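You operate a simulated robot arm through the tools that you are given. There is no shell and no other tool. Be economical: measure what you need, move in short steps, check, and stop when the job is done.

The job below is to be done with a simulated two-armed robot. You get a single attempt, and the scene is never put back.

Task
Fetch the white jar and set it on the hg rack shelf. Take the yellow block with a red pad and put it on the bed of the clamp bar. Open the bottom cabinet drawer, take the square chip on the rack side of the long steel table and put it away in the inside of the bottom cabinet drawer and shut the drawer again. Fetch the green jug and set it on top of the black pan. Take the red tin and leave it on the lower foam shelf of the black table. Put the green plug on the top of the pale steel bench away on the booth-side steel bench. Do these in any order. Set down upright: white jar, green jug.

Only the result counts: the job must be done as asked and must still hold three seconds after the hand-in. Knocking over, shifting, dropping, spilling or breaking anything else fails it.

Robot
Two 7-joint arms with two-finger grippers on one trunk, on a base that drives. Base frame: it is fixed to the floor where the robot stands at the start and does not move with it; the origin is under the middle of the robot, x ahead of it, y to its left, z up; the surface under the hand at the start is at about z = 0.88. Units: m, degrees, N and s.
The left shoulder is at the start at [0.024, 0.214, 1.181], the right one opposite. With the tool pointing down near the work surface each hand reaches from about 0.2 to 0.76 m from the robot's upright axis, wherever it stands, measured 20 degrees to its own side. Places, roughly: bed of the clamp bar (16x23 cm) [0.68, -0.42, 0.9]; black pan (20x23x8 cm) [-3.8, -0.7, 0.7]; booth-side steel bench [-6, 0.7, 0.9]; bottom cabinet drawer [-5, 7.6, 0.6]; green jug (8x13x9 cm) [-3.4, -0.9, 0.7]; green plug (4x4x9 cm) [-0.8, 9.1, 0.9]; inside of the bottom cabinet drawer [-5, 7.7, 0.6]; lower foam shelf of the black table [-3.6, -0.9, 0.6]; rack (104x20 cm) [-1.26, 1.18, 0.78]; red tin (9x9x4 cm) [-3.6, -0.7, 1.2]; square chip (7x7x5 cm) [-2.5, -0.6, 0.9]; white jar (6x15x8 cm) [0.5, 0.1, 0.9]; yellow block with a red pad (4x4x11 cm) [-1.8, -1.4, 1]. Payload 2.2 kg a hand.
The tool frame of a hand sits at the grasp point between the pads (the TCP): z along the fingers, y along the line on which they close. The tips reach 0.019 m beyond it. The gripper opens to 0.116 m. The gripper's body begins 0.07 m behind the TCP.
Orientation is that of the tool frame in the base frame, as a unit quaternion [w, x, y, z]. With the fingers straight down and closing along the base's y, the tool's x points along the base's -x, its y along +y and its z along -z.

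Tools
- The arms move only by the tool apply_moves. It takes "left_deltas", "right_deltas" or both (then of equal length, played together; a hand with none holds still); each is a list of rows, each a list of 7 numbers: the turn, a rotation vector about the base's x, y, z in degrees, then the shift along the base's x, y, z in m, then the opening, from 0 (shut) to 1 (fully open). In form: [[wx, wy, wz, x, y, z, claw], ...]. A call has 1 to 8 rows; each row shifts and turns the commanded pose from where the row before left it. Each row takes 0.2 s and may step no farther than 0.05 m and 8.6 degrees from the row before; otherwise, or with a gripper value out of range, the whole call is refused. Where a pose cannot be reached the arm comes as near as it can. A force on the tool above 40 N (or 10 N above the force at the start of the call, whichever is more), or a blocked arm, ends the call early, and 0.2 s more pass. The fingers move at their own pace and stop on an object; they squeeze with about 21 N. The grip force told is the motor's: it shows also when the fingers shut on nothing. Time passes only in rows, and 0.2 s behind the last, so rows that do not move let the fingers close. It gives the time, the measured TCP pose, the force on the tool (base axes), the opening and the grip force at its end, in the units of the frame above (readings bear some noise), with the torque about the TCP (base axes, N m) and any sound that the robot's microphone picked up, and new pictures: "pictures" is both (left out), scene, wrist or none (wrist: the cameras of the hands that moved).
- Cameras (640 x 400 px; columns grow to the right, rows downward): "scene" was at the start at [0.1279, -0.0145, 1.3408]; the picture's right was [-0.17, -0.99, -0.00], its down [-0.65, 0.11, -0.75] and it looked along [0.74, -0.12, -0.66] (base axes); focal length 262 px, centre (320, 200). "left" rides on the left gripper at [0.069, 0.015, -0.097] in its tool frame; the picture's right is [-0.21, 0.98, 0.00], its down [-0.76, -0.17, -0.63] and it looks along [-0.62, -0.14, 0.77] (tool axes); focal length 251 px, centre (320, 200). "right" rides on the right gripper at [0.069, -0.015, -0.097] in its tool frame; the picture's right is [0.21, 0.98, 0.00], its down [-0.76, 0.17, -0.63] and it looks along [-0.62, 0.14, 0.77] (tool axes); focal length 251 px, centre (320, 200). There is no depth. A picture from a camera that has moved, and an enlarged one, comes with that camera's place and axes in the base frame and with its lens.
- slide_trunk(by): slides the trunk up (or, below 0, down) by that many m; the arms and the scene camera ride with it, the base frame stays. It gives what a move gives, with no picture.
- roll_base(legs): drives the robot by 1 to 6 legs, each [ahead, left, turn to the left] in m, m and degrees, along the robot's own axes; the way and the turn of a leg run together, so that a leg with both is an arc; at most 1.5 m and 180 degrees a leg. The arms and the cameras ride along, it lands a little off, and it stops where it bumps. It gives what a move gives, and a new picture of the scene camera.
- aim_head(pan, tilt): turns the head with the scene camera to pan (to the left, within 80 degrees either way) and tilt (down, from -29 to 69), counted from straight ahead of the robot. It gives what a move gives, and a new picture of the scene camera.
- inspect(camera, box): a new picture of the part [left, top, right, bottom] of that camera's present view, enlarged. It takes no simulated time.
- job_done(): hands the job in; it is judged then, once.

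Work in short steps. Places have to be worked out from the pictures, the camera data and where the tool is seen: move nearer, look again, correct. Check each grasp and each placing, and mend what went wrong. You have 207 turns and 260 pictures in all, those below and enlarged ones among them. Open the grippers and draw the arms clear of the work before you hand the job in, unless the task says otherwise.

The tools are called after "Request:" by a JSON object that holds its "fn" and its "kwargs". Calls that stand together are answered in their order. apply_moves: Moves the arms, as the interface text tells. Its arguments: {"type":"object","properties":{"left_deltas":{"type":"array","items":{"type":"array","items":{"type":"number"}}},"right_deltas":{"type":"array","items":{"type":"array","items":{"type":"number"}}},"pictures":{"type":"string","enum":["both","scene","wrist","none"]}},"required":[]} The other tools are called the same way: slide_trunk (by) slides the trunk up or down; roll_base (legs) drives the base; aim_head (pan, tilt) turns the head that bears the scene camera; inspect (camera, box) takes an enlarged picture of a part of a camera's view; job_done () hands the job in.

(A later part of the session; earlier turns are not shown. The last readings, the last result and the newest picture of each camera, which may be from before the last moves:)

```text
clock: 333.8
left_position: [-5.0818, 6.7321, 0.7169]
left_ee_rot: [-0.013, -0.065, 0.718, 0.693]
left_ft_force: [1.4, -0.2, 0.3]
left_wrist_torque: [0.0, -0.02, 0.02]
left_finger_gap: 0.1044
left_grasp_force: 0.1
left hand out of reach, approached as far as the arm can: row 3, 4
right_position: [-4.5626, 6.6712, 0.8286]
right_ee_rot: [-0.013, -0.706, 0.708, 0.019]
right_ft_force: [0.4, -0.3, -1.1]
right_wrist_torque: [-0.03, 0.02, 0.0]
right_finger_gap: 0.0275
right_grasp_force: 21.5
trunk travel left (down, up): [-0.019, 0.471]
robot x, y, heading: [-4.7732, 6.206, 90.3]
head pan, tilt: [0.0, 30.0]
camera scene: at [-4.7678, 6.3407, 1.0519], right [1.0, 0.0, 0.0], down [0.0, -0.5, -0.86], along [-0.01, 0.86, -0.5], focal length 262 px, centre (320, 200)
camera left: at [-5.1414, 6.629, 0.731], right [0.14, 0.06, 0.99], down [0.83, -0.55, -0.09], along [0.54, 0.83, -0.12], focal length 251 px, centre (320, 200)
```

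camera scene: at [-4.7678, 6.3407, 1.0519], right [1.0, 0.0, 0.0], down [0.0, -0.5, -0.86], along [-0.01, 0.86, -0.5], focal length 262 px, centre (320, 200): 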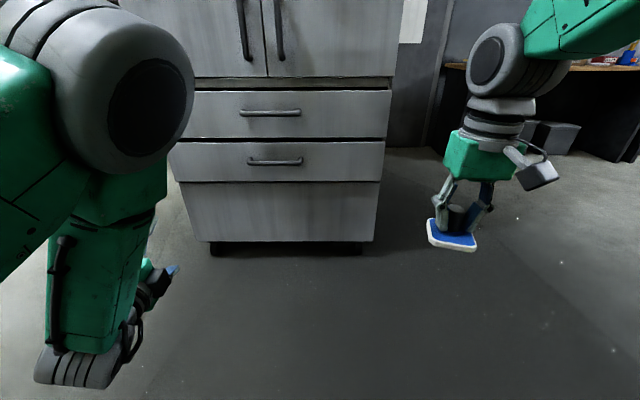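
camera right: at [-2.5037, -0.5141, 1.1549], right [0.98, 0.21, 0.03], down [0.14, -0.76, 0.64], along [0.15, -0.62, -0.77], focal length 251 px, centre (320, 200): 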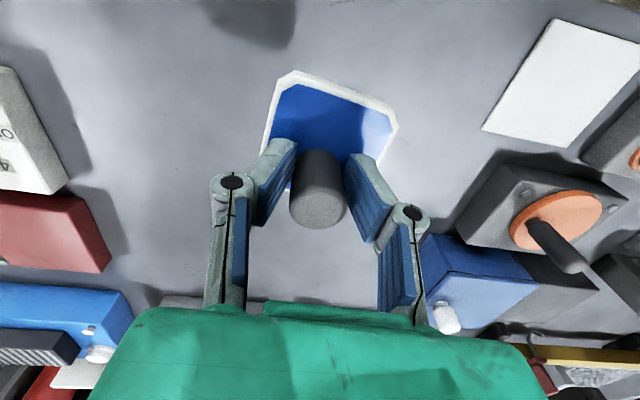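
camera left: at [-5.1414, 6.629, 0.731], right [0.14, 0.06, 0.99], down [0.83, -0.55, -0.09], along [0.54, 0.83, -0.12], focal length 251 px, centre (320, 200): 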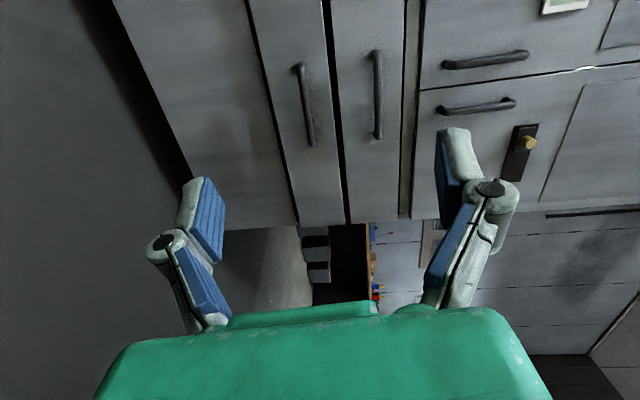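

The tool points forward with vertical closing; wrist view agrees on the bar at about [-4.975,7.37,0.633]. I lower the hand to bar height and drive up to it.

Request:
{"fn": "apply_moves", "kwargs": {"left_deltas": [[0, 0, 0, 0, 0, -0.028, 0.9], [0, 0, 0, 0, 0, -0.028, 0.9], [0, 0, 0, 0, 0, -0.026, 0.9]], "pictures": "none"}}

Request:
{"fn": "roll_base", "kwargs": {"legs": [[0, -0.09, 0], [0.5, 0, 0]]}}

Request:
{"fn": "inspect", "kwargs": {"camera": "left", "box": [0, 0, 640, 400]}}

```text
clock: 334.6
left_position: [-5.0797, 6.7308, 0.6313]
left_ee_rot: [-0.013, -0.059, 0.72, 0.691]
left_ft_force: [0.0, -0.5, 0.8]
left_wrist_torque: [0.01, 0.0, 0.02]
left_finger_gap: 0.1043
left_grasp_force: 0.1
right_position: [-4.5655, 6.6697, 0.8282]
right_ee_rot: [-0.012, -0.705, 0.709, 0.019]
right_ft_force: [0.2, 0.1, -0.3]
right_wrist_torque: [0.0, 0.01, -0.01]
right_finger_gap: 0.0272
right_grasp_force: 21.3
trunk travel left (down, up): [-0.019, 0.471]
robot x, y, heading: [-4.7726, 6.209, 90.4]
head pan, tilt: [0.0, 30.0]
```

```text
clock: 338.3
left_position: [-4.9758, 7.2373, 0.6357]
left_ee_rot: [-0.016, -0.053, 0.72, 0.692]
left_ft_force: [1.0, 0.3, 0.9]
left_wrist_torque: [-0.01, 0.0, 0.1]
left_finger_gap: 0.1044
left_grasp_force: 0.0
right_position: [-4.4596, 7.1751, 0.8266]
right_ee_rot: [-0.019, -0.704, 0.71, 0.023]
right_ft_force: [1.3, 0.5, 0.0]
right_wrist_torque: [0.03, 0.08, -0.01]
right_finger_gap: 0.0275
right_grasp_force: 21.3
trunk travel left (down, up): [-0.019, 0.471]
robot x, y, heading: [-4.6803, 6.7121, 90.0]
head pan, tilt: [0.0, 30.0]
camera scene: at [-4.6645, 6.8454, 1.0518], right [1.0, 0.0, -0.01], down [-0.01, -0.5, -0.86], along [-0.01, 0.86, -0.5], focal length 262 px, centre (320, 200)
```

scene: 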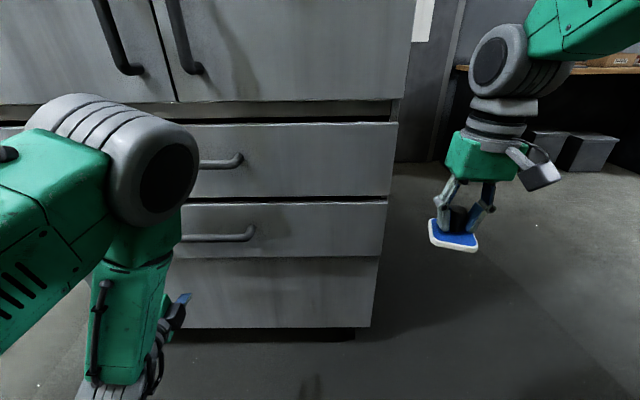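

```text
1.00 times, centred on (320, 200) of left (not enlarged: the box is as wide or as high as the picture)
camera zoom: at [-5.0361, 7.1348, 0.6514], right [0.16, 0.06, 0.99], down [0.82, -0.56, -0.1], along [0.55, 0.83, -0.14], focal length 251 px, centre (320, 200)
```

zoom: 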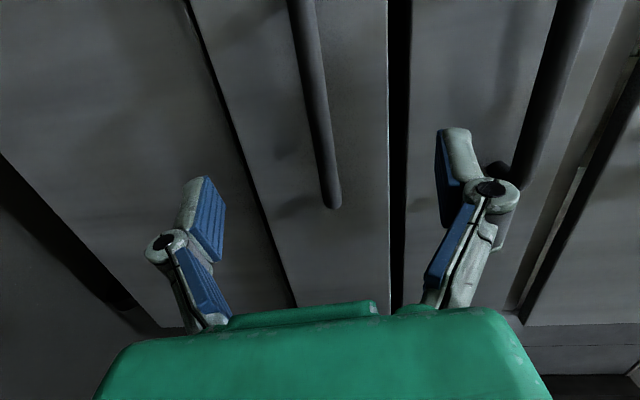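

Bar is at z≈0.624, its right end at x≈-4.87, so the hand is within its span. I lower 12 mm and extend forward onto the bar.

Request:
{"fn": "apply_moves", "kwargs": {"left_deltas": [[0, 0, 0, -0.01, 0.02, -0.012, 0.9], [0, 0, 0, -0.005, 0.03, 0, 0.9], [0, 0, 0, 0, 0.03, 0, 0.9], [0, 0, 0, 0, 0.03, 0, 0.9]]}}

```text
clock: 339.3
left_position: [-5.0031, 7.3452, 0.6182]
left_ee_rot: [-0.012, -0.061, 0.718, 0.694]
left_ft_force: [-1.3, -1.0, -0.1]
left_wrist_torque: [-0.03, -0.03, -0.01]
left_finger_gap: 0.1043
left_grasp_force: 0.2
right_position: [-4.4719, 7.1727, 0.8297]
right_ee_rot: [-0.011, -0.704, 0.71, 0.02]
right_ft_force: [0.6, 0.4, -0.9]
right_wrist_torque: [-0.03, -0.03, -0.01]
right_finger_gap: 0.0274
right_grasp_force: 20.6
trunk travel left (down, up): [-0.019, 0.471]
robot x, y, heading: [-4.6772, 6.7106, 90.1]
head pan, tilt: [0.0, 30.0]
camera scene: at [-4.6772, 6.8456, 1.0519], right [1.0, 0.0, 0.0], down [0.0, -0.5, -0.86], along [0.0, 0.86, -0.5], focal length 262 px, centre (320, 200)
camera left: at [-5.0625, 7.2427, 0.6321], right [0.14, 0.05, 0.99], down [0.82, -0.56, -0.09], along [0.55, 0.83, -0.13], focal length 251 px, centre (320, 200)
```

scene: 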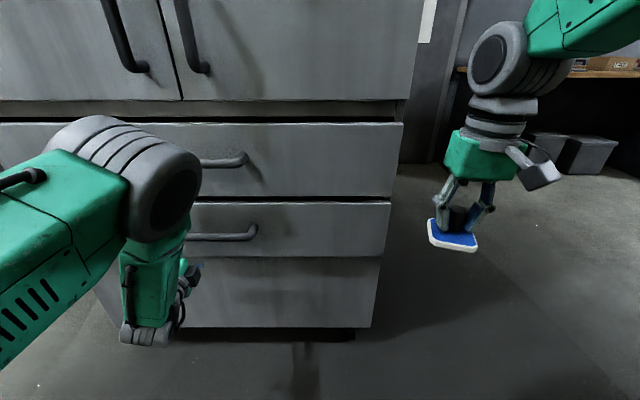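
left: 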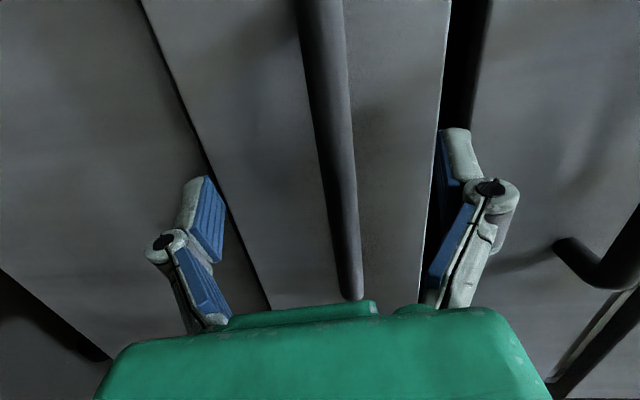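

The bar is at y≈7.385. I advance 4 cm more in small steps, then close.

Request:
{"fn": "apply_moves", "kwargs": {"left_deltas": [[0, 0, 0, 0, 0.015, 0.004, 0.9], [0, 0, 0, 0, 0.012, 0.004, 0.9], [0, 0, 0, 0, 0.01, 0, 0.9], [0, 0, 0, 0, 0, 0, 0], [0, 0, 0, 0, 0, 0, 0], [0, 0, 0, 0, 0, 0, 0]], "pictures": "wrist"}}

```text
clock: 340.7
left_position: [-5.0033, 7.3804, 0.626]
left_ee_rot: [-0.013, -0.061, 0.721, 0.691]
left_ft_force: [-10.5, 1.1, -15.7]
left_wrist_torque: [-0.09, 1.33, 1.01]
left_finger_gap: 0.0172
left_grasp_force: 42.4
right_position: [-4.4714, 7.1734, 0.83]
right_ee_rot: [-0.011, -0.704, 0.71, 0.019]
right_ft_force: [-0.6, 0.0, -1.2]
right_wrist_torque: [0.02, 0.0, 0.03]
right_finger_gap: 0.0274
right_grasp_force: 20.6
trunk travel left (down, up): [-0.019, 0.471]
robot x, y, heading: [-4.6805, 6.7102, 90.4]
head pan, tilt: [0.0, 30.0]
camera left: at [-5.0627, 7.2792, 0.6406], right [0.14, 0.06, 0.99], down [0.83, -0.56, -0.09], along [0.54, 0.83, -0.13], focal length 251 px, centre (320, 200)
```

left: 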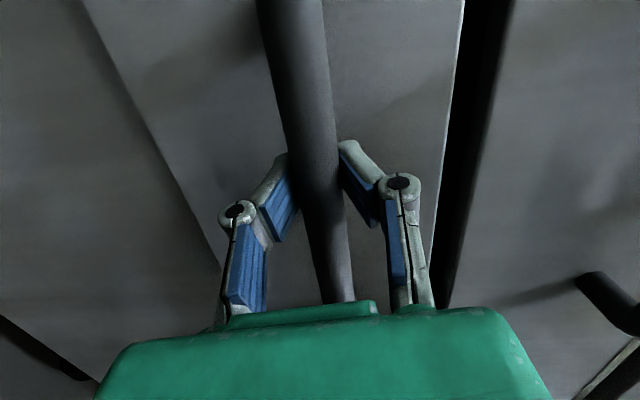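

The bar is gripped. I relieve the side load slightly and pull by backing the base 0.12 m.

Request:
{"fn": "apply_moves", "kwargs": {"left_deltas": [[0, 0, 0, -0.003, 0, -0.004, 0], [0, 0, 0, 0, -0.01, 0, 0]], "pictures": "none"}}

Request:
{"fn": "roll_base", "kwargs": {"legs": [[-0.12, 0, 0]]}}

```text
clock: 341.3
left_position: [-5.003, 7.373, 0.6255]
left_ee_rot: [-0.011, -0.059, 0.719, 0.693]
left_ft_force: [-3.9, -0.3, -10.8]
left_wrist_torque: [0.04, 1.12, 1.1]
left_finger_gap: 0.0169
left_grasp_force: 42.8
right_position: [-4.4694, 7.1736, 0.8291]
right_ee_rot: [-0.012, -0.704, 0.71, 0.02]
right_ft_force: [-0.2, -0.5, -0.8]
right_wrist_torque: [-0.01, -0.01, 0.0]
right_finger_gap: 0.0275
right_grasp_force: 21.1
trunk travel left (down, up): [-0.019, 0.471]
robot x, y, heading: [-4.6827, 6.7138, 90.2]
head pan, tilt: [0.0, 30.0]
```

```text
clock: 342.5
left_position: [-5.0033, 7.2535, 0.6255]
left_ee_rot: [-0.011, -0.058, 0.718, 0.693]
left_ft_force: [0.4, 1.5, -10.3]
left_wrist_torque: [-0.07, 1.11, -0.16]
left_finger_gap: 0.017
left_grasp_force: 42.2
right_position: [-4.47, 7.0541, 0.8297]
right_ee_rot: [-0.013, -0.704, 0.709, 0.02]
right_ft_force: [-0.4, 1.0, 0.1]
right_wrist_torque: [0.01, -0.01, 0.03]
right_finger_gap: 0.0272
right_grasp_force: 21.2
trunk travel left (down, up): [-0.019, 0.471]
robot x, y, heading: [-4.6802, 6.5899, 90.2]
head pan, tilt: [0.0, 30.0]
camera scene: at [-4.6782, 6.7277, 1.0517], right [1.0, 0.0, 0.0], down [0.0, -0.5, -0.86], along [0.0, 0.86, -0.5], focal length 262 px, centre (320, 200)
```

scene: 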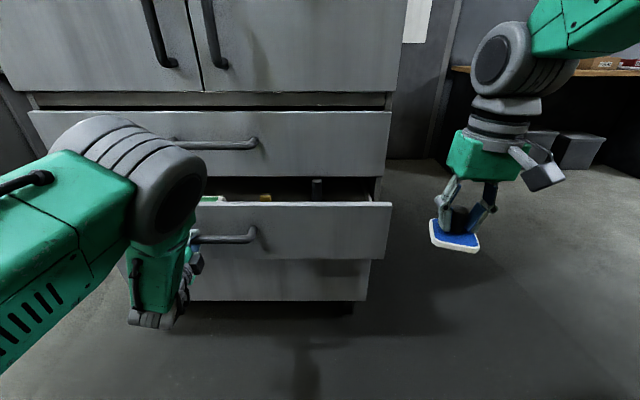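

The drawer is opening. I pull another 0.2 m.

Request:
{"fn": "roll_base", "kwargs": {"legs": [[-0.2, 0, 0]]}}

Request:
{"fn": "aim_head", "kwargs": {"pan": 0, "tilt": 38}}

```text
clock: 344.1
left_position: [-5.003, 7.0464, 0.6262]
left_ee_rot: [-0.011, -0.058, 0.72, 0.692]
left_ft_force: [1.0, 2.6, -24.6]
left_wrist_torque: [-0.05, 1.11, 0.08]
left_finger_gap: 0.0169
left_grasp_force: 42.1
right_position: [-4.4699, 6.8485, 0.831]
right_ee_rot: [-0.011, -0.704, 0.71, 0.02]
right_ft_force: [0.2, -0.2, -1.0]
right_wrist_torque: [0.0, -0.02, 0.02]
right_finger_gap: 0.0274
right_grasp_force: 21.0
trunk travel left (down, up): [-0.019, 0.471]
robot x, y, heading: [-4.6808, 6.3856, 90.1]
head pan, tilt: [0.0, 30.0]
camera scene: at [-4.6789, 6.5255, 1.0513], right [1.0, 0.0, 0.0], down [0.0, -0.51, -0.86], along [0.0, 0.86, -0.51], focal length 262 px, centre (320, 200)
```

scene: 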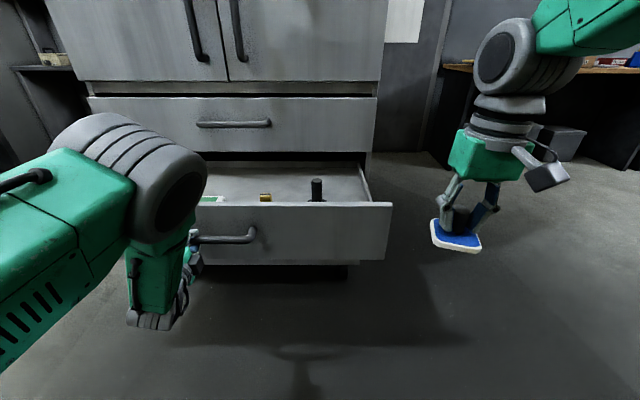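

```text
clock: 344.8
left_position: [-5.004, 7.0435, 0.6256]
left_ee_rot: [-0.011, -0.06, 0.719, 0.692]
left_ft_force: [0.3, -2.5, -27.1]
left_wrist_torque: [-0.16, 1.43, 0.09]
left_finger_gap: 0.0167
left_grasp_force: 42.4
right_position: [-4.4695, 6.8434, 0.8338]
right_ee_rot: [-0.009, -0.704, 0.71, 0.022]
right_ft_force: [-0.3, -0.3, -0.8]
right_wrist_torque: [-0.01, -0.01, -0.02]
right_finger_gap: 0.0276
right_grasp_force: 20.9
trunk travel left (down, up): [-0.019, 0.471]
robot x, y, heading: [-4.678, 6.389, 90.2]
head pan, tilt: [0.0, 38.0]
camera scene: at [-4.6792, 6.5212, 1.0389], right [1.0, 0.0, 0.0], down [0.0, -0.62, -0.78], along [0.0, 0.78, -0.62], focal length 262 px, centre (320, 200)
```

scene: 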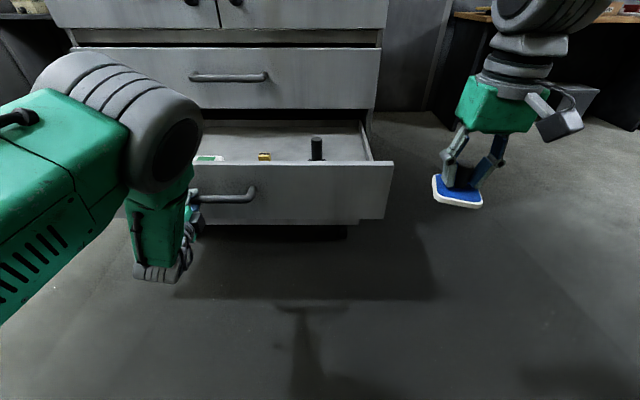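

The drawer is open ~0.33 m with items inside. I release the bar and withdraw the left hand straight back, then raise the trunk to look into the drawer.

Request:
{"fn": "apply_moves", "kwargs": {"left_deltas": [[0, 0, 0, 0, 0, 0, 0.9], [0, 0, 0, 0, 0, 0, 0.9], [0, 0, 0, 0, -0.03, 0, 0.9], [0, 0, 0, 0, -0.03, 0, 0.9], [0, 0, 0, 0, -0.03, 0, 0.9]], "pictures": "none"}}

Request:
{"fn": "roll_base", "kwargs": {"legs": [[-0.1, 0, 0]]}}

Request:
{"fn": "slide_trunk", "kwargs": {"by": 0.3}}

Request:
{"fn": "aim_head", "kwargs": {"pan": 5, "tilt": 40}}

```text
clock: 346.0
left_position: [-5.0034, 6.9545, 0.6318]
left_ee_rot: [-0.011, -0.059, 0.716, 0.695]
left_ft_force: [0.0, 1.3, -0.9]
left_wrist_torque: [-0.01, -0.01, -0.03]
left_finger_gap: 0.1043
left_grasp_force: 0.0
right_position: [-4.4694, 6.8422, 0.8347]
right_ee_rot: [-0.009, -0.704, 0.709, 0.023]
right_ft_force: [0.2, 0.7, -0.7]
right_wrist_torque: [-0.01, 0.0, 0.0]
right_finger_gap: 0.0275
right_grasp_force: 21.2
trunk travel left (down, up): [-0.019, 0.471]
robot x, y, heading: [-4.6825, 6.3906, 90.2]
head pan, tilt: [0.0, 38.0]
```

```text
clock: 347.2
left_position: [-5.0043, 6.8544, 0.6308]
left_ee_rot: [-0.01, -0.059, 0.716, 0.696]
left_ft_force: [-0.6, -0.8, 0.4]
left_wrist_torque: [0.02, 0.05, 0.01]
left_finger_gap: 0.1044
left_grasp_force: 0.0
right_position: [-4.4688, 6.7431, 0.8349]
right_ee_rot: [-0.008, -0.704, 0.71, 0.023]
right_ft_force: [0.6, -0.3, -0.5]
right_wrist_torque: [0.02, 0.0, -0.03]
right_finger_gap: 0.0274
right_grasp_force: 20.9
trunk travel left (down, up): [-0.019, 0.471]
robot x, y, heading: [-4.6807, 6.2864, 90.1]
head pan, tilt: [0.0, 38.0]
camera scene: at [-4.6772, 6.4185, 1.0398], right [1.0, 0.0, 0.0], down [0.0, -0.62, -0.79], along [0.0, 0.79, -0.62], focal length 262 px, centre (320, 200)
```

scene: 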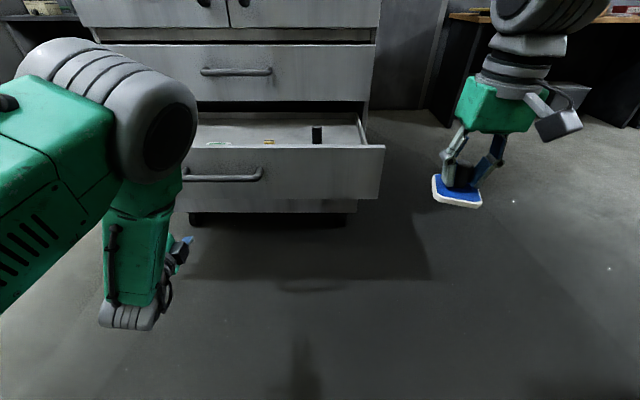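

```text
clock: 350.2
left_position: [-5.0042, 6.8535, 0.933]
left_ee_rot: [-0.01, -0.06, 0.715, 0.696]
left_ft_force: [0.1, -0.2, -0.4]
left_wrist_torque: [0.01, -0.02, -0.04]
left_finger_gap: 0.1042
left_grasp_force: 0.0
right_position: [-4.4685, 6.7429, 1.1348]
right_ee_rot: [-0.008, -0.705, 0.709, 0.024]
right_ft_force: [0.4, 0.8, -1.3]
right_wrist_torque: [0.0, -0.01, 0.0]
right_finger_gap: 0.0273
right_grasp_force: 21.9
trunk travel left (down, up): [-0.319, 0.171]
robot x, y, heading: [-4.6787, 6.2865, 90.2]
head pan, tilt: [0.0, 38.0]
```

```text
clock: 350.8
left_position: [-5.0028, 6.8544, 0.9332]
left_ee_rot: [-0.011, -0.059, 0.715, 0.696]
left_ft_force: [-0.9, -0.3, 0.1]
left_wrist_torque: [-0.02, 0.0, 0.0]
left_finger_gap: 0.1045
left_grasp_force: 0.0
right_position: [-4.4685, 6.7432, 1.135]
right_ee_rot: [-0.008, -0.704, 0.71, 0.024]
right_ft_force: [0.2, -0.5, -0.4]
right_wrist_torque: [0.0, -0.01, 0.0]
right_finger_gap: 0.0276
right_grasp_force: 21.2
trunk travel left (down, up): [-0.319, 0.171]
robot x, y, heading: [-4.6768, 6.2895, 90.0]
head pan, tilt: [5.0, 40.0]
camera scene: at [-4.6845, 6.4193, 1.3366], right [1.0, 0.09, 0.0], down [0.06, -0.64, -0.76], along [-0.07, 0.76, -0.65], focal length 262 px, centre (320, 200)
```

scene: 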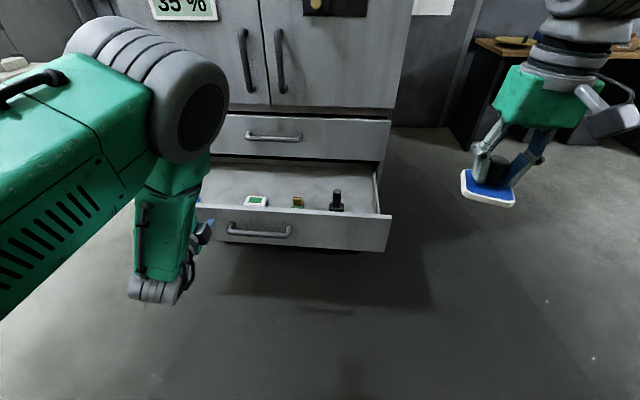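

I see three items inside: green chip, yellow piece and a black peg, in a row. I drive forward 0.3 m and bring the right hand above the drawer's right part to view the free floor.

Request:
{"fn": "roll_base", "kwargs": {"legs": [[0.3, 0, 0]]}}

Request:
{"fn": "apply_moves", "kwargs": {"right_deltas": [[0, 0, 0, -0.025, 0.02, -0.02, 0], [0, 0, 0, -0.025, 0.02, -0.02, 0], [0, 0, 0, -0.025, 0.02, -0.02, 0], [0, 0, 0, -0.025, 0.02, -0.02, 0], [0, 0, 0, -0.02, 0.02, -0.02, 0], [0, 0, 0, -0.02, 0.02, -0.02, 0]]}}

```text
clock: 352.8
left_position: [-4.9994, 7.1425, 0.9337]
left_ee_rot: [-0.009, -0.057, 0.716, 0.696]
left_ft_force: [-0.5, -0.9, 0.0]
left_wrist_torque: [-0.01, -0.01, 0.02]
left_finger_gap: 0.1043
left_grasp_force: 0.0
right_position: [-4.4661, 7.0284, 1.1362]
right_ee_rot: [-0.008, -0.701, 0.712, 0.024]
right_ft_force: [0.0, 0.7, -1.1]
right_wrist_torque: [0.01, 0.0, 0.0]
right_finger_gap: 0.0272
right_grasp_force: 20.6
trunk travel left (down, up): [-0.319, 0.171]
robot x, y, heading: [-4.679, 6.5802, 90.3]
head pan, tilt: [5.0, 40.0]
camera scene: at [-4.6836, 6.7052, 1.3367], right [1.0, 0.08, 0.0], down [0.05, -0.64, -0.76], along [-0.06, 0.76, -0.65], focal length 262 px, centre (320, 200)
```

scene: 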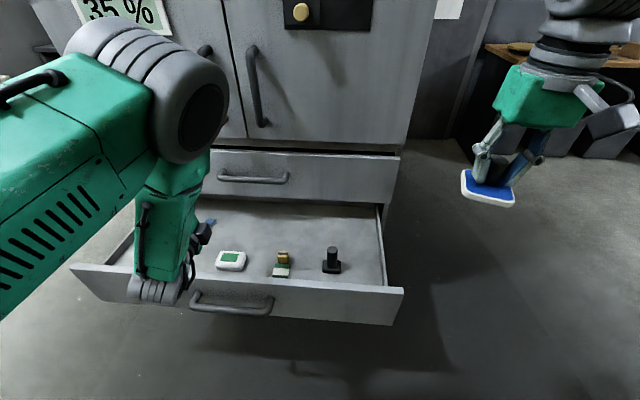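

```text
clock: 354.2
left_position: [-5.0022, 7.1412, 0.9331]
left_ee_rot: [-0.008, -0.057, 0.715, 0.697]
left_ft_force: [-0.1, -0.3, 0.1]
left_wrist_torque: [0.04, 0.01, -0.03]
left_finger_gap: 0.1043
left_grasp_force: 0.0
right_position: [-4.6067, 7.1456, 1.0164]
right_ee_rot: [-0.007, -0.702, 0.712, 0.025]
right_ft_force: [-0.3, 1.3, -0.3]
right_wrist_torque: [0.01, -0.01, 0.03]
right_finger_gap: 0.0278
right_grasp_force: 21.1
trunk travel left (down, up): [-0.319, 0.171]
robot x, y, heading: [-4.6764, 6.5737, 90.1]
head pan, tilt: [5.0, 40.0]
camera scene: at [-4.6858, 6.7081, 1.3363], right [1.0, 0.08, 0.0], down [0.06, -0.65, -0.76], along [-0.06, 0.76, -0.65], focal length 262 px, centre (320, 200)
camera right: at [-4.5886, 7.0747, 1.1106], right [-0.98, -0.2, 0.04], down [-0.13, 0.74, 0.66], along [-0.16, 0.64, -0.75], focal length 251 px, centre (320, 200)
```

scene: 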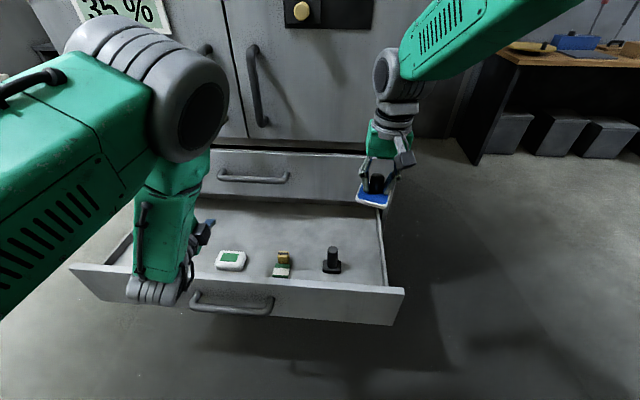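
right: 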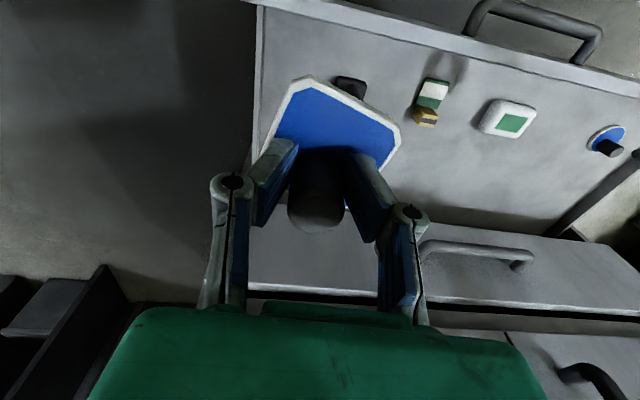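

Behind the row of items (y≈7.19, floor z≈0.63) there is free floor around [-4.72, 7.29]. To reach it comfortably I raise the left hand, strafe left, and lower the trunk a little.

Request:
{"fn": "apply_moves", "kwargs": {"left_deltas": [[0, 0, 0, 0, 0, 0.04, 0.5], [0, 0, 0, 0, 0, 0.04, 0.5], [0, 0, 0, 0, 0, 0.04, 0.5], [0, 0, 0, 0, 0, 0.04, 0.5]], "pictures": "none"}}

Request:
{"fn": "roll_base", "kwargs": {"legs": [[0.05, 0.17, 0]]}}

Request:
{"fn": "slide_trunk", "kwargs": {"by": -0.15}}

Request:
{"fn": "apply_moves", "kwargs": {"right_deltas": [[0, 0, 0, 0.02, 0.025, 0, 0], [0, 0, 0, 0.02, 0.025, 0, 0], [0, 0, 0, 0.01, 0.025, 0, 0]]}}

```text
clock: 355.2
left_position: [-5.0013, 7.1402, 0.9961]
left_ee_rot: [-0.012, -0.06, 0.713, 0.699]
left_ft_force: [0.0, 0.0, 0.1]
left_wrist_torque: [-0.02, 0.03, -0.02]
left_finger_gap: 0.058
left_grasp_force: 0.0
left hand out of reach, approached as far as the arm can: row 2, 3, 4
right_position: [-4.6071, 7.1455, 1.0169]
right_ee_rot: [-0.006, -0.702, 0.712, 0.025]
right_ft_force: [-0.2, 0.2, -0.6]
right_wrist_torque: [-0.03, -0.01, 0.0]
right_finger_gap: 0.0277
right_grasp_force: 20.9
trunk travel left (down, up): [-0.319, 0.171]
robot x, y, heading: [-4.6748, 6.5758, 89.6]
head pan, tilt: [5.0, 40.0]
```

```text
clock: 356.7
left_position: [-5.1682, 7.1916, 0.9971]
left_ee_rot: [-0.012, -0.055, 0.713, 0.699]
left_ft_force: [0.1, 0.1, -0.1]
left_wrist_torque: [0.0, 0.0, 0.01]
left_finger_gap: 0.0582
left_grasp_force: 0.0
right_position: [-4.777, 7.1945, 1.0174]
right_ee_rot: [-0.008, -0.703, 0.711, 0.027]
right_ft_force: [0.3, 0.2, -1.7]
right_wrist_torque: [0.01, 0.0, 0.0]
right_finger_gap: 0.0277
right_grasp_force: 21.4
trunk travel left (down, up): [-0.319, 0.171]
robot x, y, heading: [-4.8525, 6.623, 90.3]
head pan, tilt: [5.0, 40.0]
camera scene: at [-4.8467, 6.7568, 1.3366], right [1.0, 0.08, -0.01], down [0.05, -0.64, -0.76], along [-0.07, 0.76, -0.65], focal length 262 px, centre (320, 200)
```

scene: 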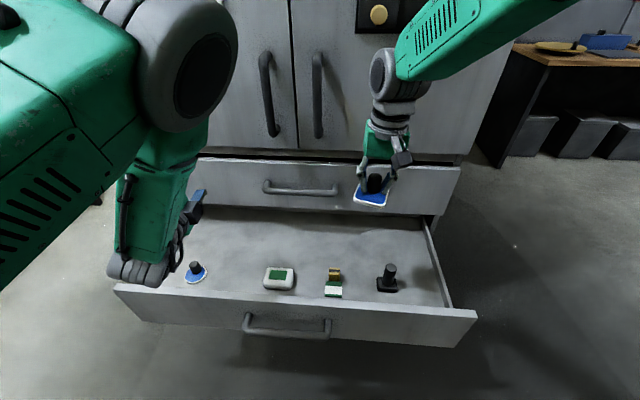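

```text
clock: 358.5
left_position: [-5.1801, 7.189, 0.846]
left_ee_rot: [-0.008, -0.059, 0.712, 0.7]
left_ft_force: [-0.4, -0.8, -0.4]
left_wrist_torque: [-0.01, 0.03, -0.04]
left_finger_gap: 0.058
left_grasp_force: 0.0
right_position: [-4.7886, 7.1925, 0.8706]
right_ee_rot: [-0.003, -0.703, 0.711, 0.025]
right_ft_force: [-2.0, 0.1, -0.2]
right_wrist_torque: [0.03, 0.0, -0.01]
right_finger_gap: 0.0274
right_grasp_force: 20.6
trunk travel left (down, up): [-0.169, 0.321]
robot x, y, heading: [-4.8527, 6.6273, 89.4]
head pan, tilt: [5.0, 40.0]
```

```text
clock: 359.3
left_position: [-5.1792, 7.1894, 0.8443]
left_ee_rot: [-0.009, -0.059, 0.711, 0.7]
left_ft_force: [0.0, 1.4, -0.2]
left_wrist_torque: [0.0, 0.01, -0.05]
left_finger_gap: 0.0582
left_grasp_force: 0.1
right_position: [-4.7373, 7.2697, 0.8682]
right_ee_rot: [-0.004, -0.703, 0.711, 0.024]
right_ft_force: [-1.0, 0.7, -1.1]
right_wrist_torque: [0.0, -0.04, -0.01]
right_finger_gap: 0.0277
right_grasp_force: 21.0
trunk travel left (down, up): [-0.169, 0.321]
robot x, y, heading: [-4.8518, 6.627, 89.8]
head pan, tilt: [5.0, 40.0]
camera scene: at [-4.8581, 6.758, 1.1863], right [1.0, 0.08, 0.0], down [0.05, -0.65, -0.76], along [-0.07, 0.76, -0.65], focal length 262 px, centre (320, 200)
camera right: at [-4.7191, 7.1974, 0.9618], right [-0.98, -0.2, 0.03], down [-0.13, 0.74, 0.66], along [-0.16, 0.64, -0.75], focal length 251 px, centre (320, 200)
```

scene: 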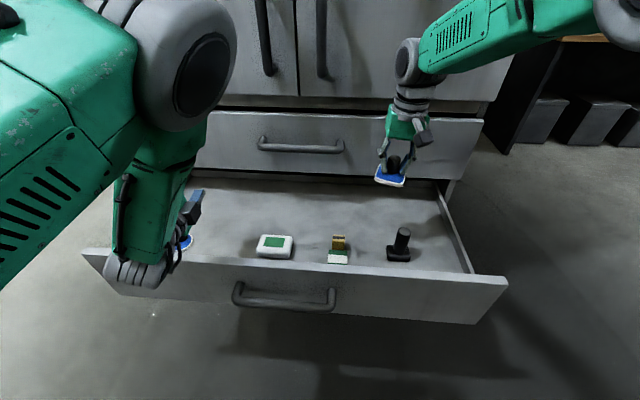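
right: 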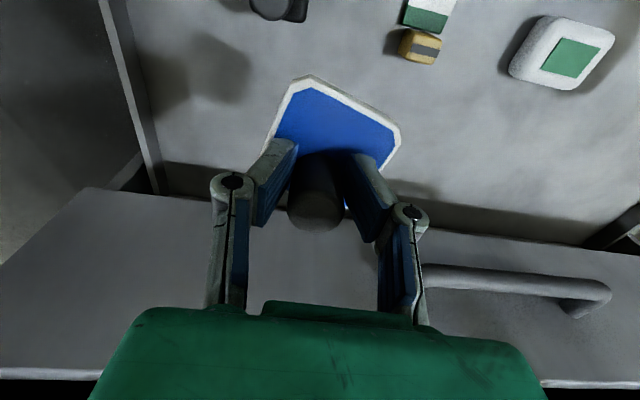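

Clear spot behind the items confirmed. I move 15 mm further back and lower to just above the drawer floor.

Request:
{"fn": "apply_moves", "kwargs": {"right_deltas": [[0, 0, 0, 0, 0.015, -0.03, 0], [0, 0, 0, 0, 0, -0.04, 0], [0, 0, 0, 0, 0, -0.04, 0], [0, 0, 0, 0, 0, -0.04, 0], [0, 0, 0, 0, 0, -0.02, 0], [0, 0, 0, 0, 0, -0.01, 0]]}}

```text
clock: 360.7
left_position: [-5.1721, 7.1886, 0.8468]
left_ee_rot: [-0.01, -0.058, 0.711, 0.7]
left_ft_force: [-0.5, -0.6, -0.2]
left_wrist_torque: [-0.01, 0.02, 0.02]
left_finger_gap: 0.058
left_grasp_force: 0.2
right_position: [-4.7323, 7.2833, 0.6879]
right_ee_rot: [-0.004, -0.702, 0.712, 0.026]
right_ft_force: [0.3, -0.4, -0.8]
right_wrist_torque: [-0.02, 0.02, 0.01]
right_finger_gap: 0.0277
right_grasp_force: 21.0
trunk travel left (down, up): [-0.169, 0.321]
robot x, y, heading: [-4.8505, 6.6267, 90.0]
head pan, tilt: [5.0, 40.0]
camera scene: at [-4.854, 6.757, 1.1865], right [1.0, 0.08, 0.0], down [0.05, -0.64, -0.76], along [-0.07, 0.76, -0.65], focal length 262 px, centre (320, 200)
camera right: at [-4.7148, 7.2112, 0.782], right [-0.98, -0.2, 0.04], down [-0.13, 0.74, 0.66], along [-0.16, 0.64, -0.75], focal length 251 px, centre (320, 200)
```

scene: 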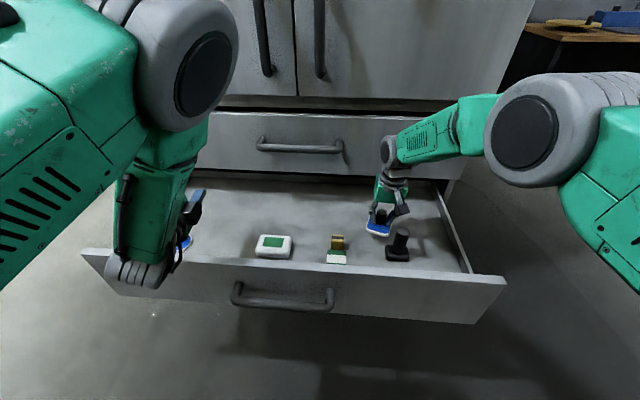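
right: 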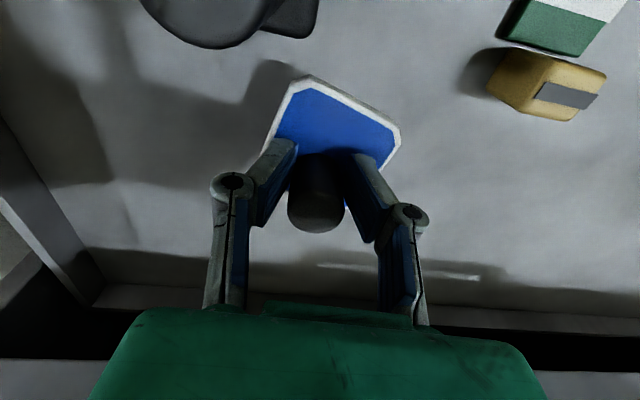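

I lower the last bit in 5 mm steps to contact.

Request:
{"fn": "apply_moves", "kwargs": {"right_deltas": [[0, 0, 0, 0, 0, -0.006, 0], [0, 0, 0, 0, 0, -0.006, 0], [0, 0, 0, 0, 0, -0.005, 0], [0, 0, 0, 0, 0, -0.005, 0]], "pictures": "none"}}

```text
clock: 361.7
left_position: [-5.1767, 7.188, 0.846]
left_ee_rot: [-0.009, -0.059, 0.711, 0.701]
left_ft_force: [1.0, -1.3, 0.9]
left_wrist_torque: [0.0, -0.03, 0.0]
left_finger_gap: 0.0583
left_grasp_force: 0.1
right_position: [-4.7366, 7.2832, 0.6674]
right_ee_rot: [-0.004, -0.703, 0.711, 0.026]
right_ft_force: [0.0, 0.4, -0.7]
right_wrist_torque: [0.0, -0.02, -0.01]
right_finger_gap: 0.0276
right_grasp_force: 21.3
trunk travel left (down, up): [-0.169, 0.321]
robot x, y, heading: [-4.8536, 6.6254, 89.7]
head pan, tilt: [5.0, 40.0]
```

Request:
{"fn": "apply_moves", "kwargs": {"right_deltas": [[0, 0, 0, 0, 0, -0.005, 0], [0, 0, 0, 0, 0, -0.005, 0], [0, 0, 0, 0, 0, -0.005, 0]]}}

```text
clock: 362.5
left_position: [-5.1773, 7.189, 0.8461]
left_ee_rot: [-0.008, -0.058, 0.712, 0.7]
left_ft_force: [-0.1, 0.4, 1.0]
left_wrist_torque: [-0.01, -0.02, -0.02]
left_finger_gap: 0.0578
left_grasp_force: 0.1
right_position: [-4.7347, 7.2837, 0.6544]
right_ee_rot: [-0.003, -0.703, 0.711, 0.025]
right_ft_force: [0.2, 0.5, 0.1]
right_wrist_torque: [0.0, 0.0, -0.04]
right_finger_gap: 0.0277
right_grasp_force: 21.2
trunk travel left (down, up): [-0.169, 0.321]
robot x, y, heading: [-4.8527, 6.6299, 89.8]
head pan, tilt: [5.0, 40.0]
camera scene: at [-4.8593, 6.757, 1.1865], right [1.0, 0.09, 0.0], down [0.06, -0.64, -0.76], along [-0.07, 0.76, -0.65], focal length 262 px, centre (320, 200)
camera right: at [-4.7181, 7.2116, 0.7475], right [-0.98, -0.2, 0.03], down [-0.13, 0.74, 0.66], along [-0.16, 0.64, -0.75], focal length 251 px, centre (320, 200)
```

scene: 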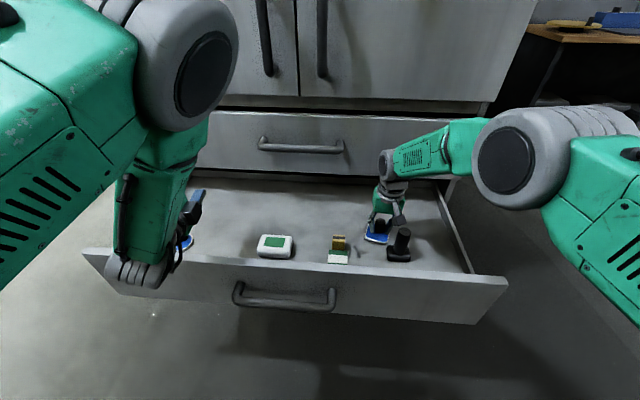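
right: 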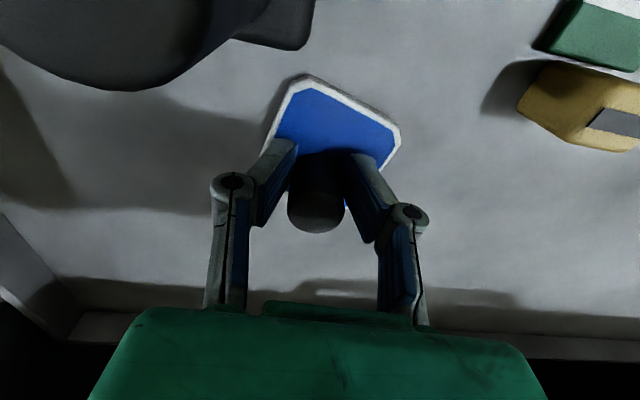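

Still no contact; I continue a little, keeping an eye on the peg clearance (camera ~5 cm above it).

Request:
{"fn": "apply_moves", "kwargs": {"right_deltas": [[0, 0, 0, 0, 0, -0.005, 0], [0, 0, 0, 0, 0, -0.005, 0], [0, 0, 0, 0, 0, -0.005, 0], [0, 0, 0, 0, 0, -0.004, 0]], "pictures": "wrist"}}

```text
clock: 363.4
left_position: [-5.177, 7.1872, 0.8459]
left_ee_rot: [-0.009, -0.058, 0.711, 0.701]
left_ft_force: [1.2, 0.6, -0.3]
left_wrist_torque: [-0.01, 0.05, 0.0]
left_finger_gap: 0.058
left_grasp_force: 0.1
right_position: [-4.7356, 7.2866, 0.645]
right_ee_rot: [0.001, -0.703, 0.711, 0.032]
right_ft_force: [-1.4, -0.5, 17.0]
right_wrist_torque: [-0.29, -0.39, -0.03]
right_finger_gap: 0.0275
right_grasp_force: 21.0
trunk travel left (down, up): [-0.169, 0.321]
robot x, y, heading: [-4.8534, 6.6284, 90.2]
head pan, tilt: [5.0, 40.0]
stopped in row 4 (right hand): the force on the tool passed its limit at 43 N (the readings are from after the stop); the commanded pose is now the measured one
camera right: at [-4.7176, 7.2133, 0.7371], right [-0.98, -0.2, 0.03], down [-0.13, 0.73, 0.67], along [-0.16, 0.65, -0.74], focal length 251 px, centre (320, 200)
```

right: 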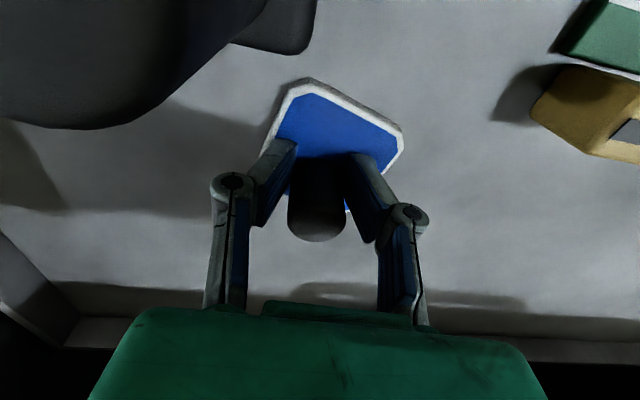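

Contact with the floor. I open and rise straight up.

Request:
{"fn": "apply_moves", "kwargs": {"right_deltas": [[0, 0, 0, 0, 0, 0.002, 0], [0, 0, 0, 0, 0, 0, 0.55], [0, 0, 0, 0, 0, 0, 0.55], [0, 0, 0, 0, 0, 0.03, 0.55], [0, 0, 0, 0, 0, 0.04, 0.55], [0, 0, 0, 0, 0, 0.04, 0.55], [0, 0, 0, 0, 0, 0.045, 0.55], [0, 0, 0, 0, 0, 0.045, 0.55]]}}

```text
clock: 365.2
left_position: [-5.1766, 7.1847, 0.8473]
left_ee_rot: [-0.009, -0.058, 0.71, 0.702]
left_ft_force: [-0.1, -0.7, 0.5]
left_wrist_torque: [-0.03, -0.02, -0.05]
left_finger_gap: 0.058
left_grasp_force: 0.1
right_position: [-4.7345, 7.284, 0.847]
right_ee_rot: [-0.001, -0.703, 0.711, 0.029]
right_ft_force: [-0.4, -0.9, 0.1]
right_wrist_torque: [0.06, -0.03, 0.01]
right_finger_gap: 0.0638
right_grasp_force: 0.0
trunk travel left (down, up): [-0.169, 0.321]
robot x, y, heading: [-4.8528, 6.6295, 90.0]
head pan, tilt: [5.0, 40.0]
camera scene: at [-4.8593, 6.7556, 1.1867], right [1.0, 0.09, 0.0], down [0.06, -0.64, -0.76], along [-0.07, 0.76, -0.65], focal length 262 px, centre (320, 200)
camera right: at [-4.7163, 7.2108, 0.9399], right [-0.98, -0.2, 0.03], down [-0.13, 0.73, 0.67], along [-0.16, 0.65, -0.74], focal length 251 px, centre (320, 200)
```

scene: 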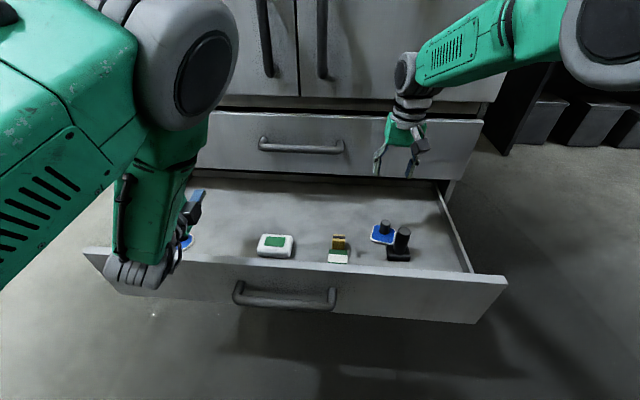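
right: 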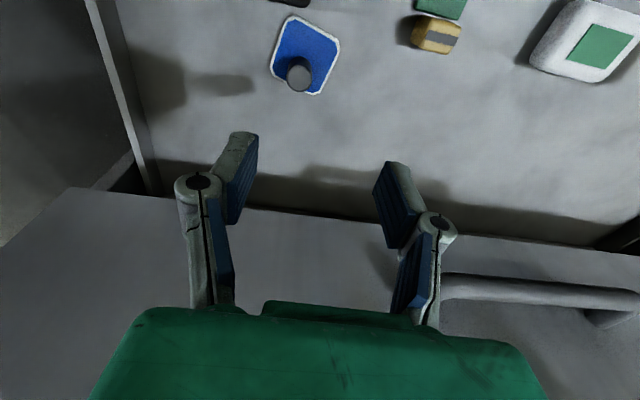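

The chip lies in the drawer, clear of the other items. Now I retract the right hand, back off, set the closed left hand at panel height, and push the drawer shut.

Request:
{"fn": "apply_moves", "kwargs": {"right_deltas": [[0, 0, 0, 0.01, -0.03, 0.03, 0.5], [0, 0, 0, 0.02, -0.035, 0.02, 0.5], [0, 0, 0, 0.02, -0.035, 0.02, 0.5], [0, 0, 0, 0.02, -0.035, 0.02, 0.5], [0, 0, 0, 0.02, -0.035, 0.02, 0.5], [0, 0, 0, 0.02, -0.035, 0.02, 0.5], [0, 0, 0, 0.02, -0.035, 0.02, 0.5]], "left_deltas": [[0, 0, 0, 0, 0, 0, 0], [0, 0, 0, 0, 0, 0, 0], [0, 0, 0, 0, 0, 0, 0], [0, 0, 0, 0, 0, 0, 0], [0, 0, 0, 0, 0, 0, 0], [0, 0, 0, 0, 0, 0, 0], [0, 0, 0, 0, 0, 0, 0]], "pictures": "none"}}

Request:
{"fn": "roll_base", "kwargs": {"legs": [[-0.4, 0, 0], [0, -0.19, 0]]}}

Request:
{"fn": "slide_trunk", "kwargs": {"by": -0.169}}

```text
clock: 366.8
left_position: [-5.1757, 7.1847, 0.849]
left_ee_rot: [-0.009, -0.058, 0.71, 0.702]
left_ft_force: [0.9, -0.4, 0.1]
left_wrist_torque: [-0.03, -0.01, 0.0]
left_finger_gap: 0.0002
left_grasp_force: 20.8
right_position: [-4.6039, 7.0411, 0.9963]
right_ee_rot: [-0.001, -0.703, 0.711, 0.031]
right_ft_force: [0.5, 0.2, -0.3]
right_wrist_torque: [0.05, 0.05, -0.01]
right_finger_gap: 0.0578
right_grasp_force: 0.1
trunk travel left (down, up): [-0.169, 0.321]
robot x, y, heading: [-4.8487, 6.6268, 89.9]
head pan, tilt: [5.0, 40.0]
```

```text
clock: 370.5
left_position: [-4.9881, 6.7804, 0.8461]
left_ee_rot: [-0.007, -0.057, 0.71, 0.701]
left_ft_force: [0.2, 0.3, -0.1]
left_wrist_torque: [-0.01, -0.02, 0.03]
left_finger_gap: 0.0001
left_grasp_force: 20.5
right_position: [-4.4176, 6.6372, 0.9962]
right_ee_rot: [-0.001, -0.701, 0.713, 0.03]
right_ft_force: [0.2, -0.3, -0.2]
right_wrist_torque: [0.01, 0.01, -0.01]
right_finger_gap: 0.0581
right_grasp_force: 0.1
trunk travel left (down, up): [-0.169, 0.321]
robot x, y, heading: [-4.6669, 6.2183, 89.9]
head pan, tilt: [5.0, 40.0]
camera scene: at [-4.6747, 6.3486, 1.1867], right [1.0, 0.08, 0.0], down [0.05, -0.64, -0.76], along [-0.06, 0.76, -0.65], focal length 262 px, centre (320, 200)
```

scene: 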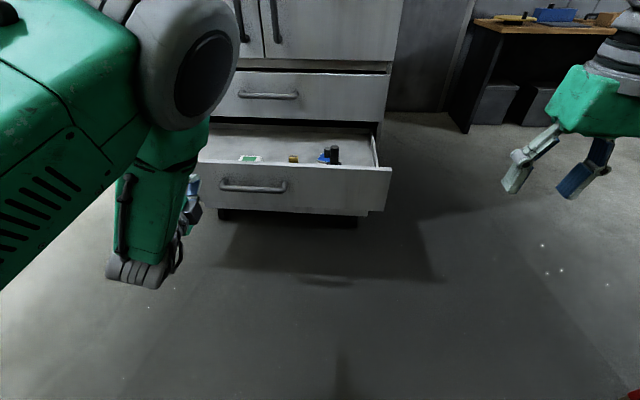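

```text
clock: 372.4
left_position: [-4.9854, 6.7788, 0.6806]
left_ee_rot: [-0.009, -0.056, 0.71, 0.702]
left_ft_force: [-0.3, -0.5, 0.0]
left_wrist_torque: [-0.01, 0.0, 0.0]
left_finger_gap: 0.0
left_grasp_force: 20.5
right_position: [-4.4135, 6.6341, 0.8267]
right_ee_rot: [0.0, -0.701, 0.712, 0.032]
right_ft_force: [0.4, -1.2, -0.2]
right_wrist_torque: [-0.03, -0.03, -0.03]
right_finger_gap: 0.0579
right_grasp_force: 0.1
trunk travel left (down, up): [0.0, 0.49]
robot x, y, heading: [-4.6698, 6.2197, 89.6]
head pan, tilt: [5.0, 40.0]
```

Left fist is at z≈0.68, just above the bar. I drive forward to push the drawer, checking before the last part.

Request:
{"fn": "roll_base", "kwargs": {"legs": [[0.5, 0, 0]]}}

```text
clock: 375.3
left_position: [-4.9738, 7.2802, 0.6799]
left_ee_rot: [-0.003, -0.053, 0.71, 0.703]
left_ft_force: [0.7, -0.5, -0.5]
left_wrist_torque: [0.04, 0.0, -0.02]
left_finger_gap: 0.0002
left_grasp_force: 28.7
right_position: [-4.4043, 7.1296, 0.8265]
right_ee_rot: [-0.001, -0.697, 0.716, 0.031]
right_ft_force: [0.1, -0.2, -0.6]
right_wrist_torque: [-0.01, 0.05, 0.0]
right_finger_gap: 0.0581
right_grasp_force: 0.0
trunk travel left (down, up): [0.0, 0.49]
robot x, y, heading: [-4.6626, 6.7199, 89.2]
head pan, tilt: [5.0, 40.0]
camera scene: at [-4.6637, 6.8466, 1.0176], right [1.0, 0.07, 0.0], down [0.04, -0.64, -0.76], along [-0.05, 0.76, -0.65], focal length 262 px, centre (320, 200)
```

scene: 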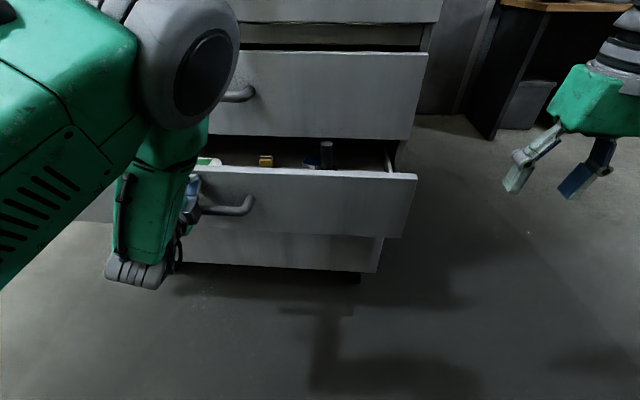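

Pushing works; 0.12 m remains. I continue.

Request:
{"fn": "roll_base", "kwargs": {"legs": [[0.12, 0, 0]]}}

```text
clock: 376.6
left_position: [-4.972, 7.3948, 0.6819]
left_ee_rot: [-0.002, -0.052, 0.71, 0.702]
left_ft_force: [-0.8, 0.1, -0.6]
left_wrist_torque: [0.03, -0.01, -0.01]
left_finger_gap: 0.0001
left_grasp_force: 28.7
right_position: [-4.4024, 7.2427, 0.8272]
right_ee_rot: [-0.001, -0.698, 0.716, 0.031]
right_ft_force: [0.5, 0.3, 0.1]
right_wrist_torque: [-0.02, 0.0, -0.01]
right_finger_gap: 0.0581
right_grasp_force: 0.1
trunk travel left (down, up): [0.0, 0.49]
robot x, y, heading: [-4.661, 6.8343, 89.0]
head pan, tilt: [5.0, 40.0]
camera scene: at [-4.6621, 6.9627, 1.0175], right [1.0, 0.07, 0.0], down [0.04, -0.64, -0.76], along [-0.05, 0.76, -0.65], focal length 262 px, centre (320, 200)
```

scene: 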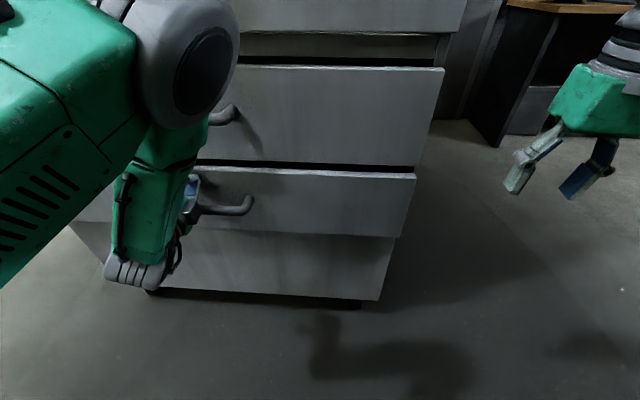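

Nearly shut. I press gently with the arm until the stop is felt.

Request:
{"fn": "apply_moves", "kwargs": {"left_deltas": [[0, 0, 0, 0, 0.006, 0, 0], [0, 0, 0, 0, 0.006, 0, 0], [0, 0, 0, 0, 0.006, 0, 0], [0, 0, 0, 0, 0.006, 0, 0]], "pictures": "none"}}

```text
clock: 377.6
left_position: [-4.9703, 7.4108, 0.6833]
left_ee_rot: [-0.007, -0.055, 0.708, 0.704]
left_ft_force: [1.2, -11.2, 4.4]
left_wrist_torque: [0.11, -0.02, -0.11]
left_finger_gap: 0.0061
left_grasp_force: 27.8
right_position: [-4.4019, 7.2371, 0.8307]
right_ee_rot: [0.001, -0.697, 0.716, 0.035]
right_ft_force: [0.0, 0.1, -0.1]
right_wrist_torque: [0.04, -0.01, -0.01]
right_finger_gap: 0.0578
right_grasp_force: 0.0
trunk travel left (down, up): [0.0, 0.49]
robot x, y, heading: [-4.6619, 6.8366, 89.0]
head pan, tilt: [5.0, 40.0]
stopped in row 4 (left hand): the force on the tool passed its limit at 42 N (the readings are from after the stop); the commanded pose is now the measured one
```

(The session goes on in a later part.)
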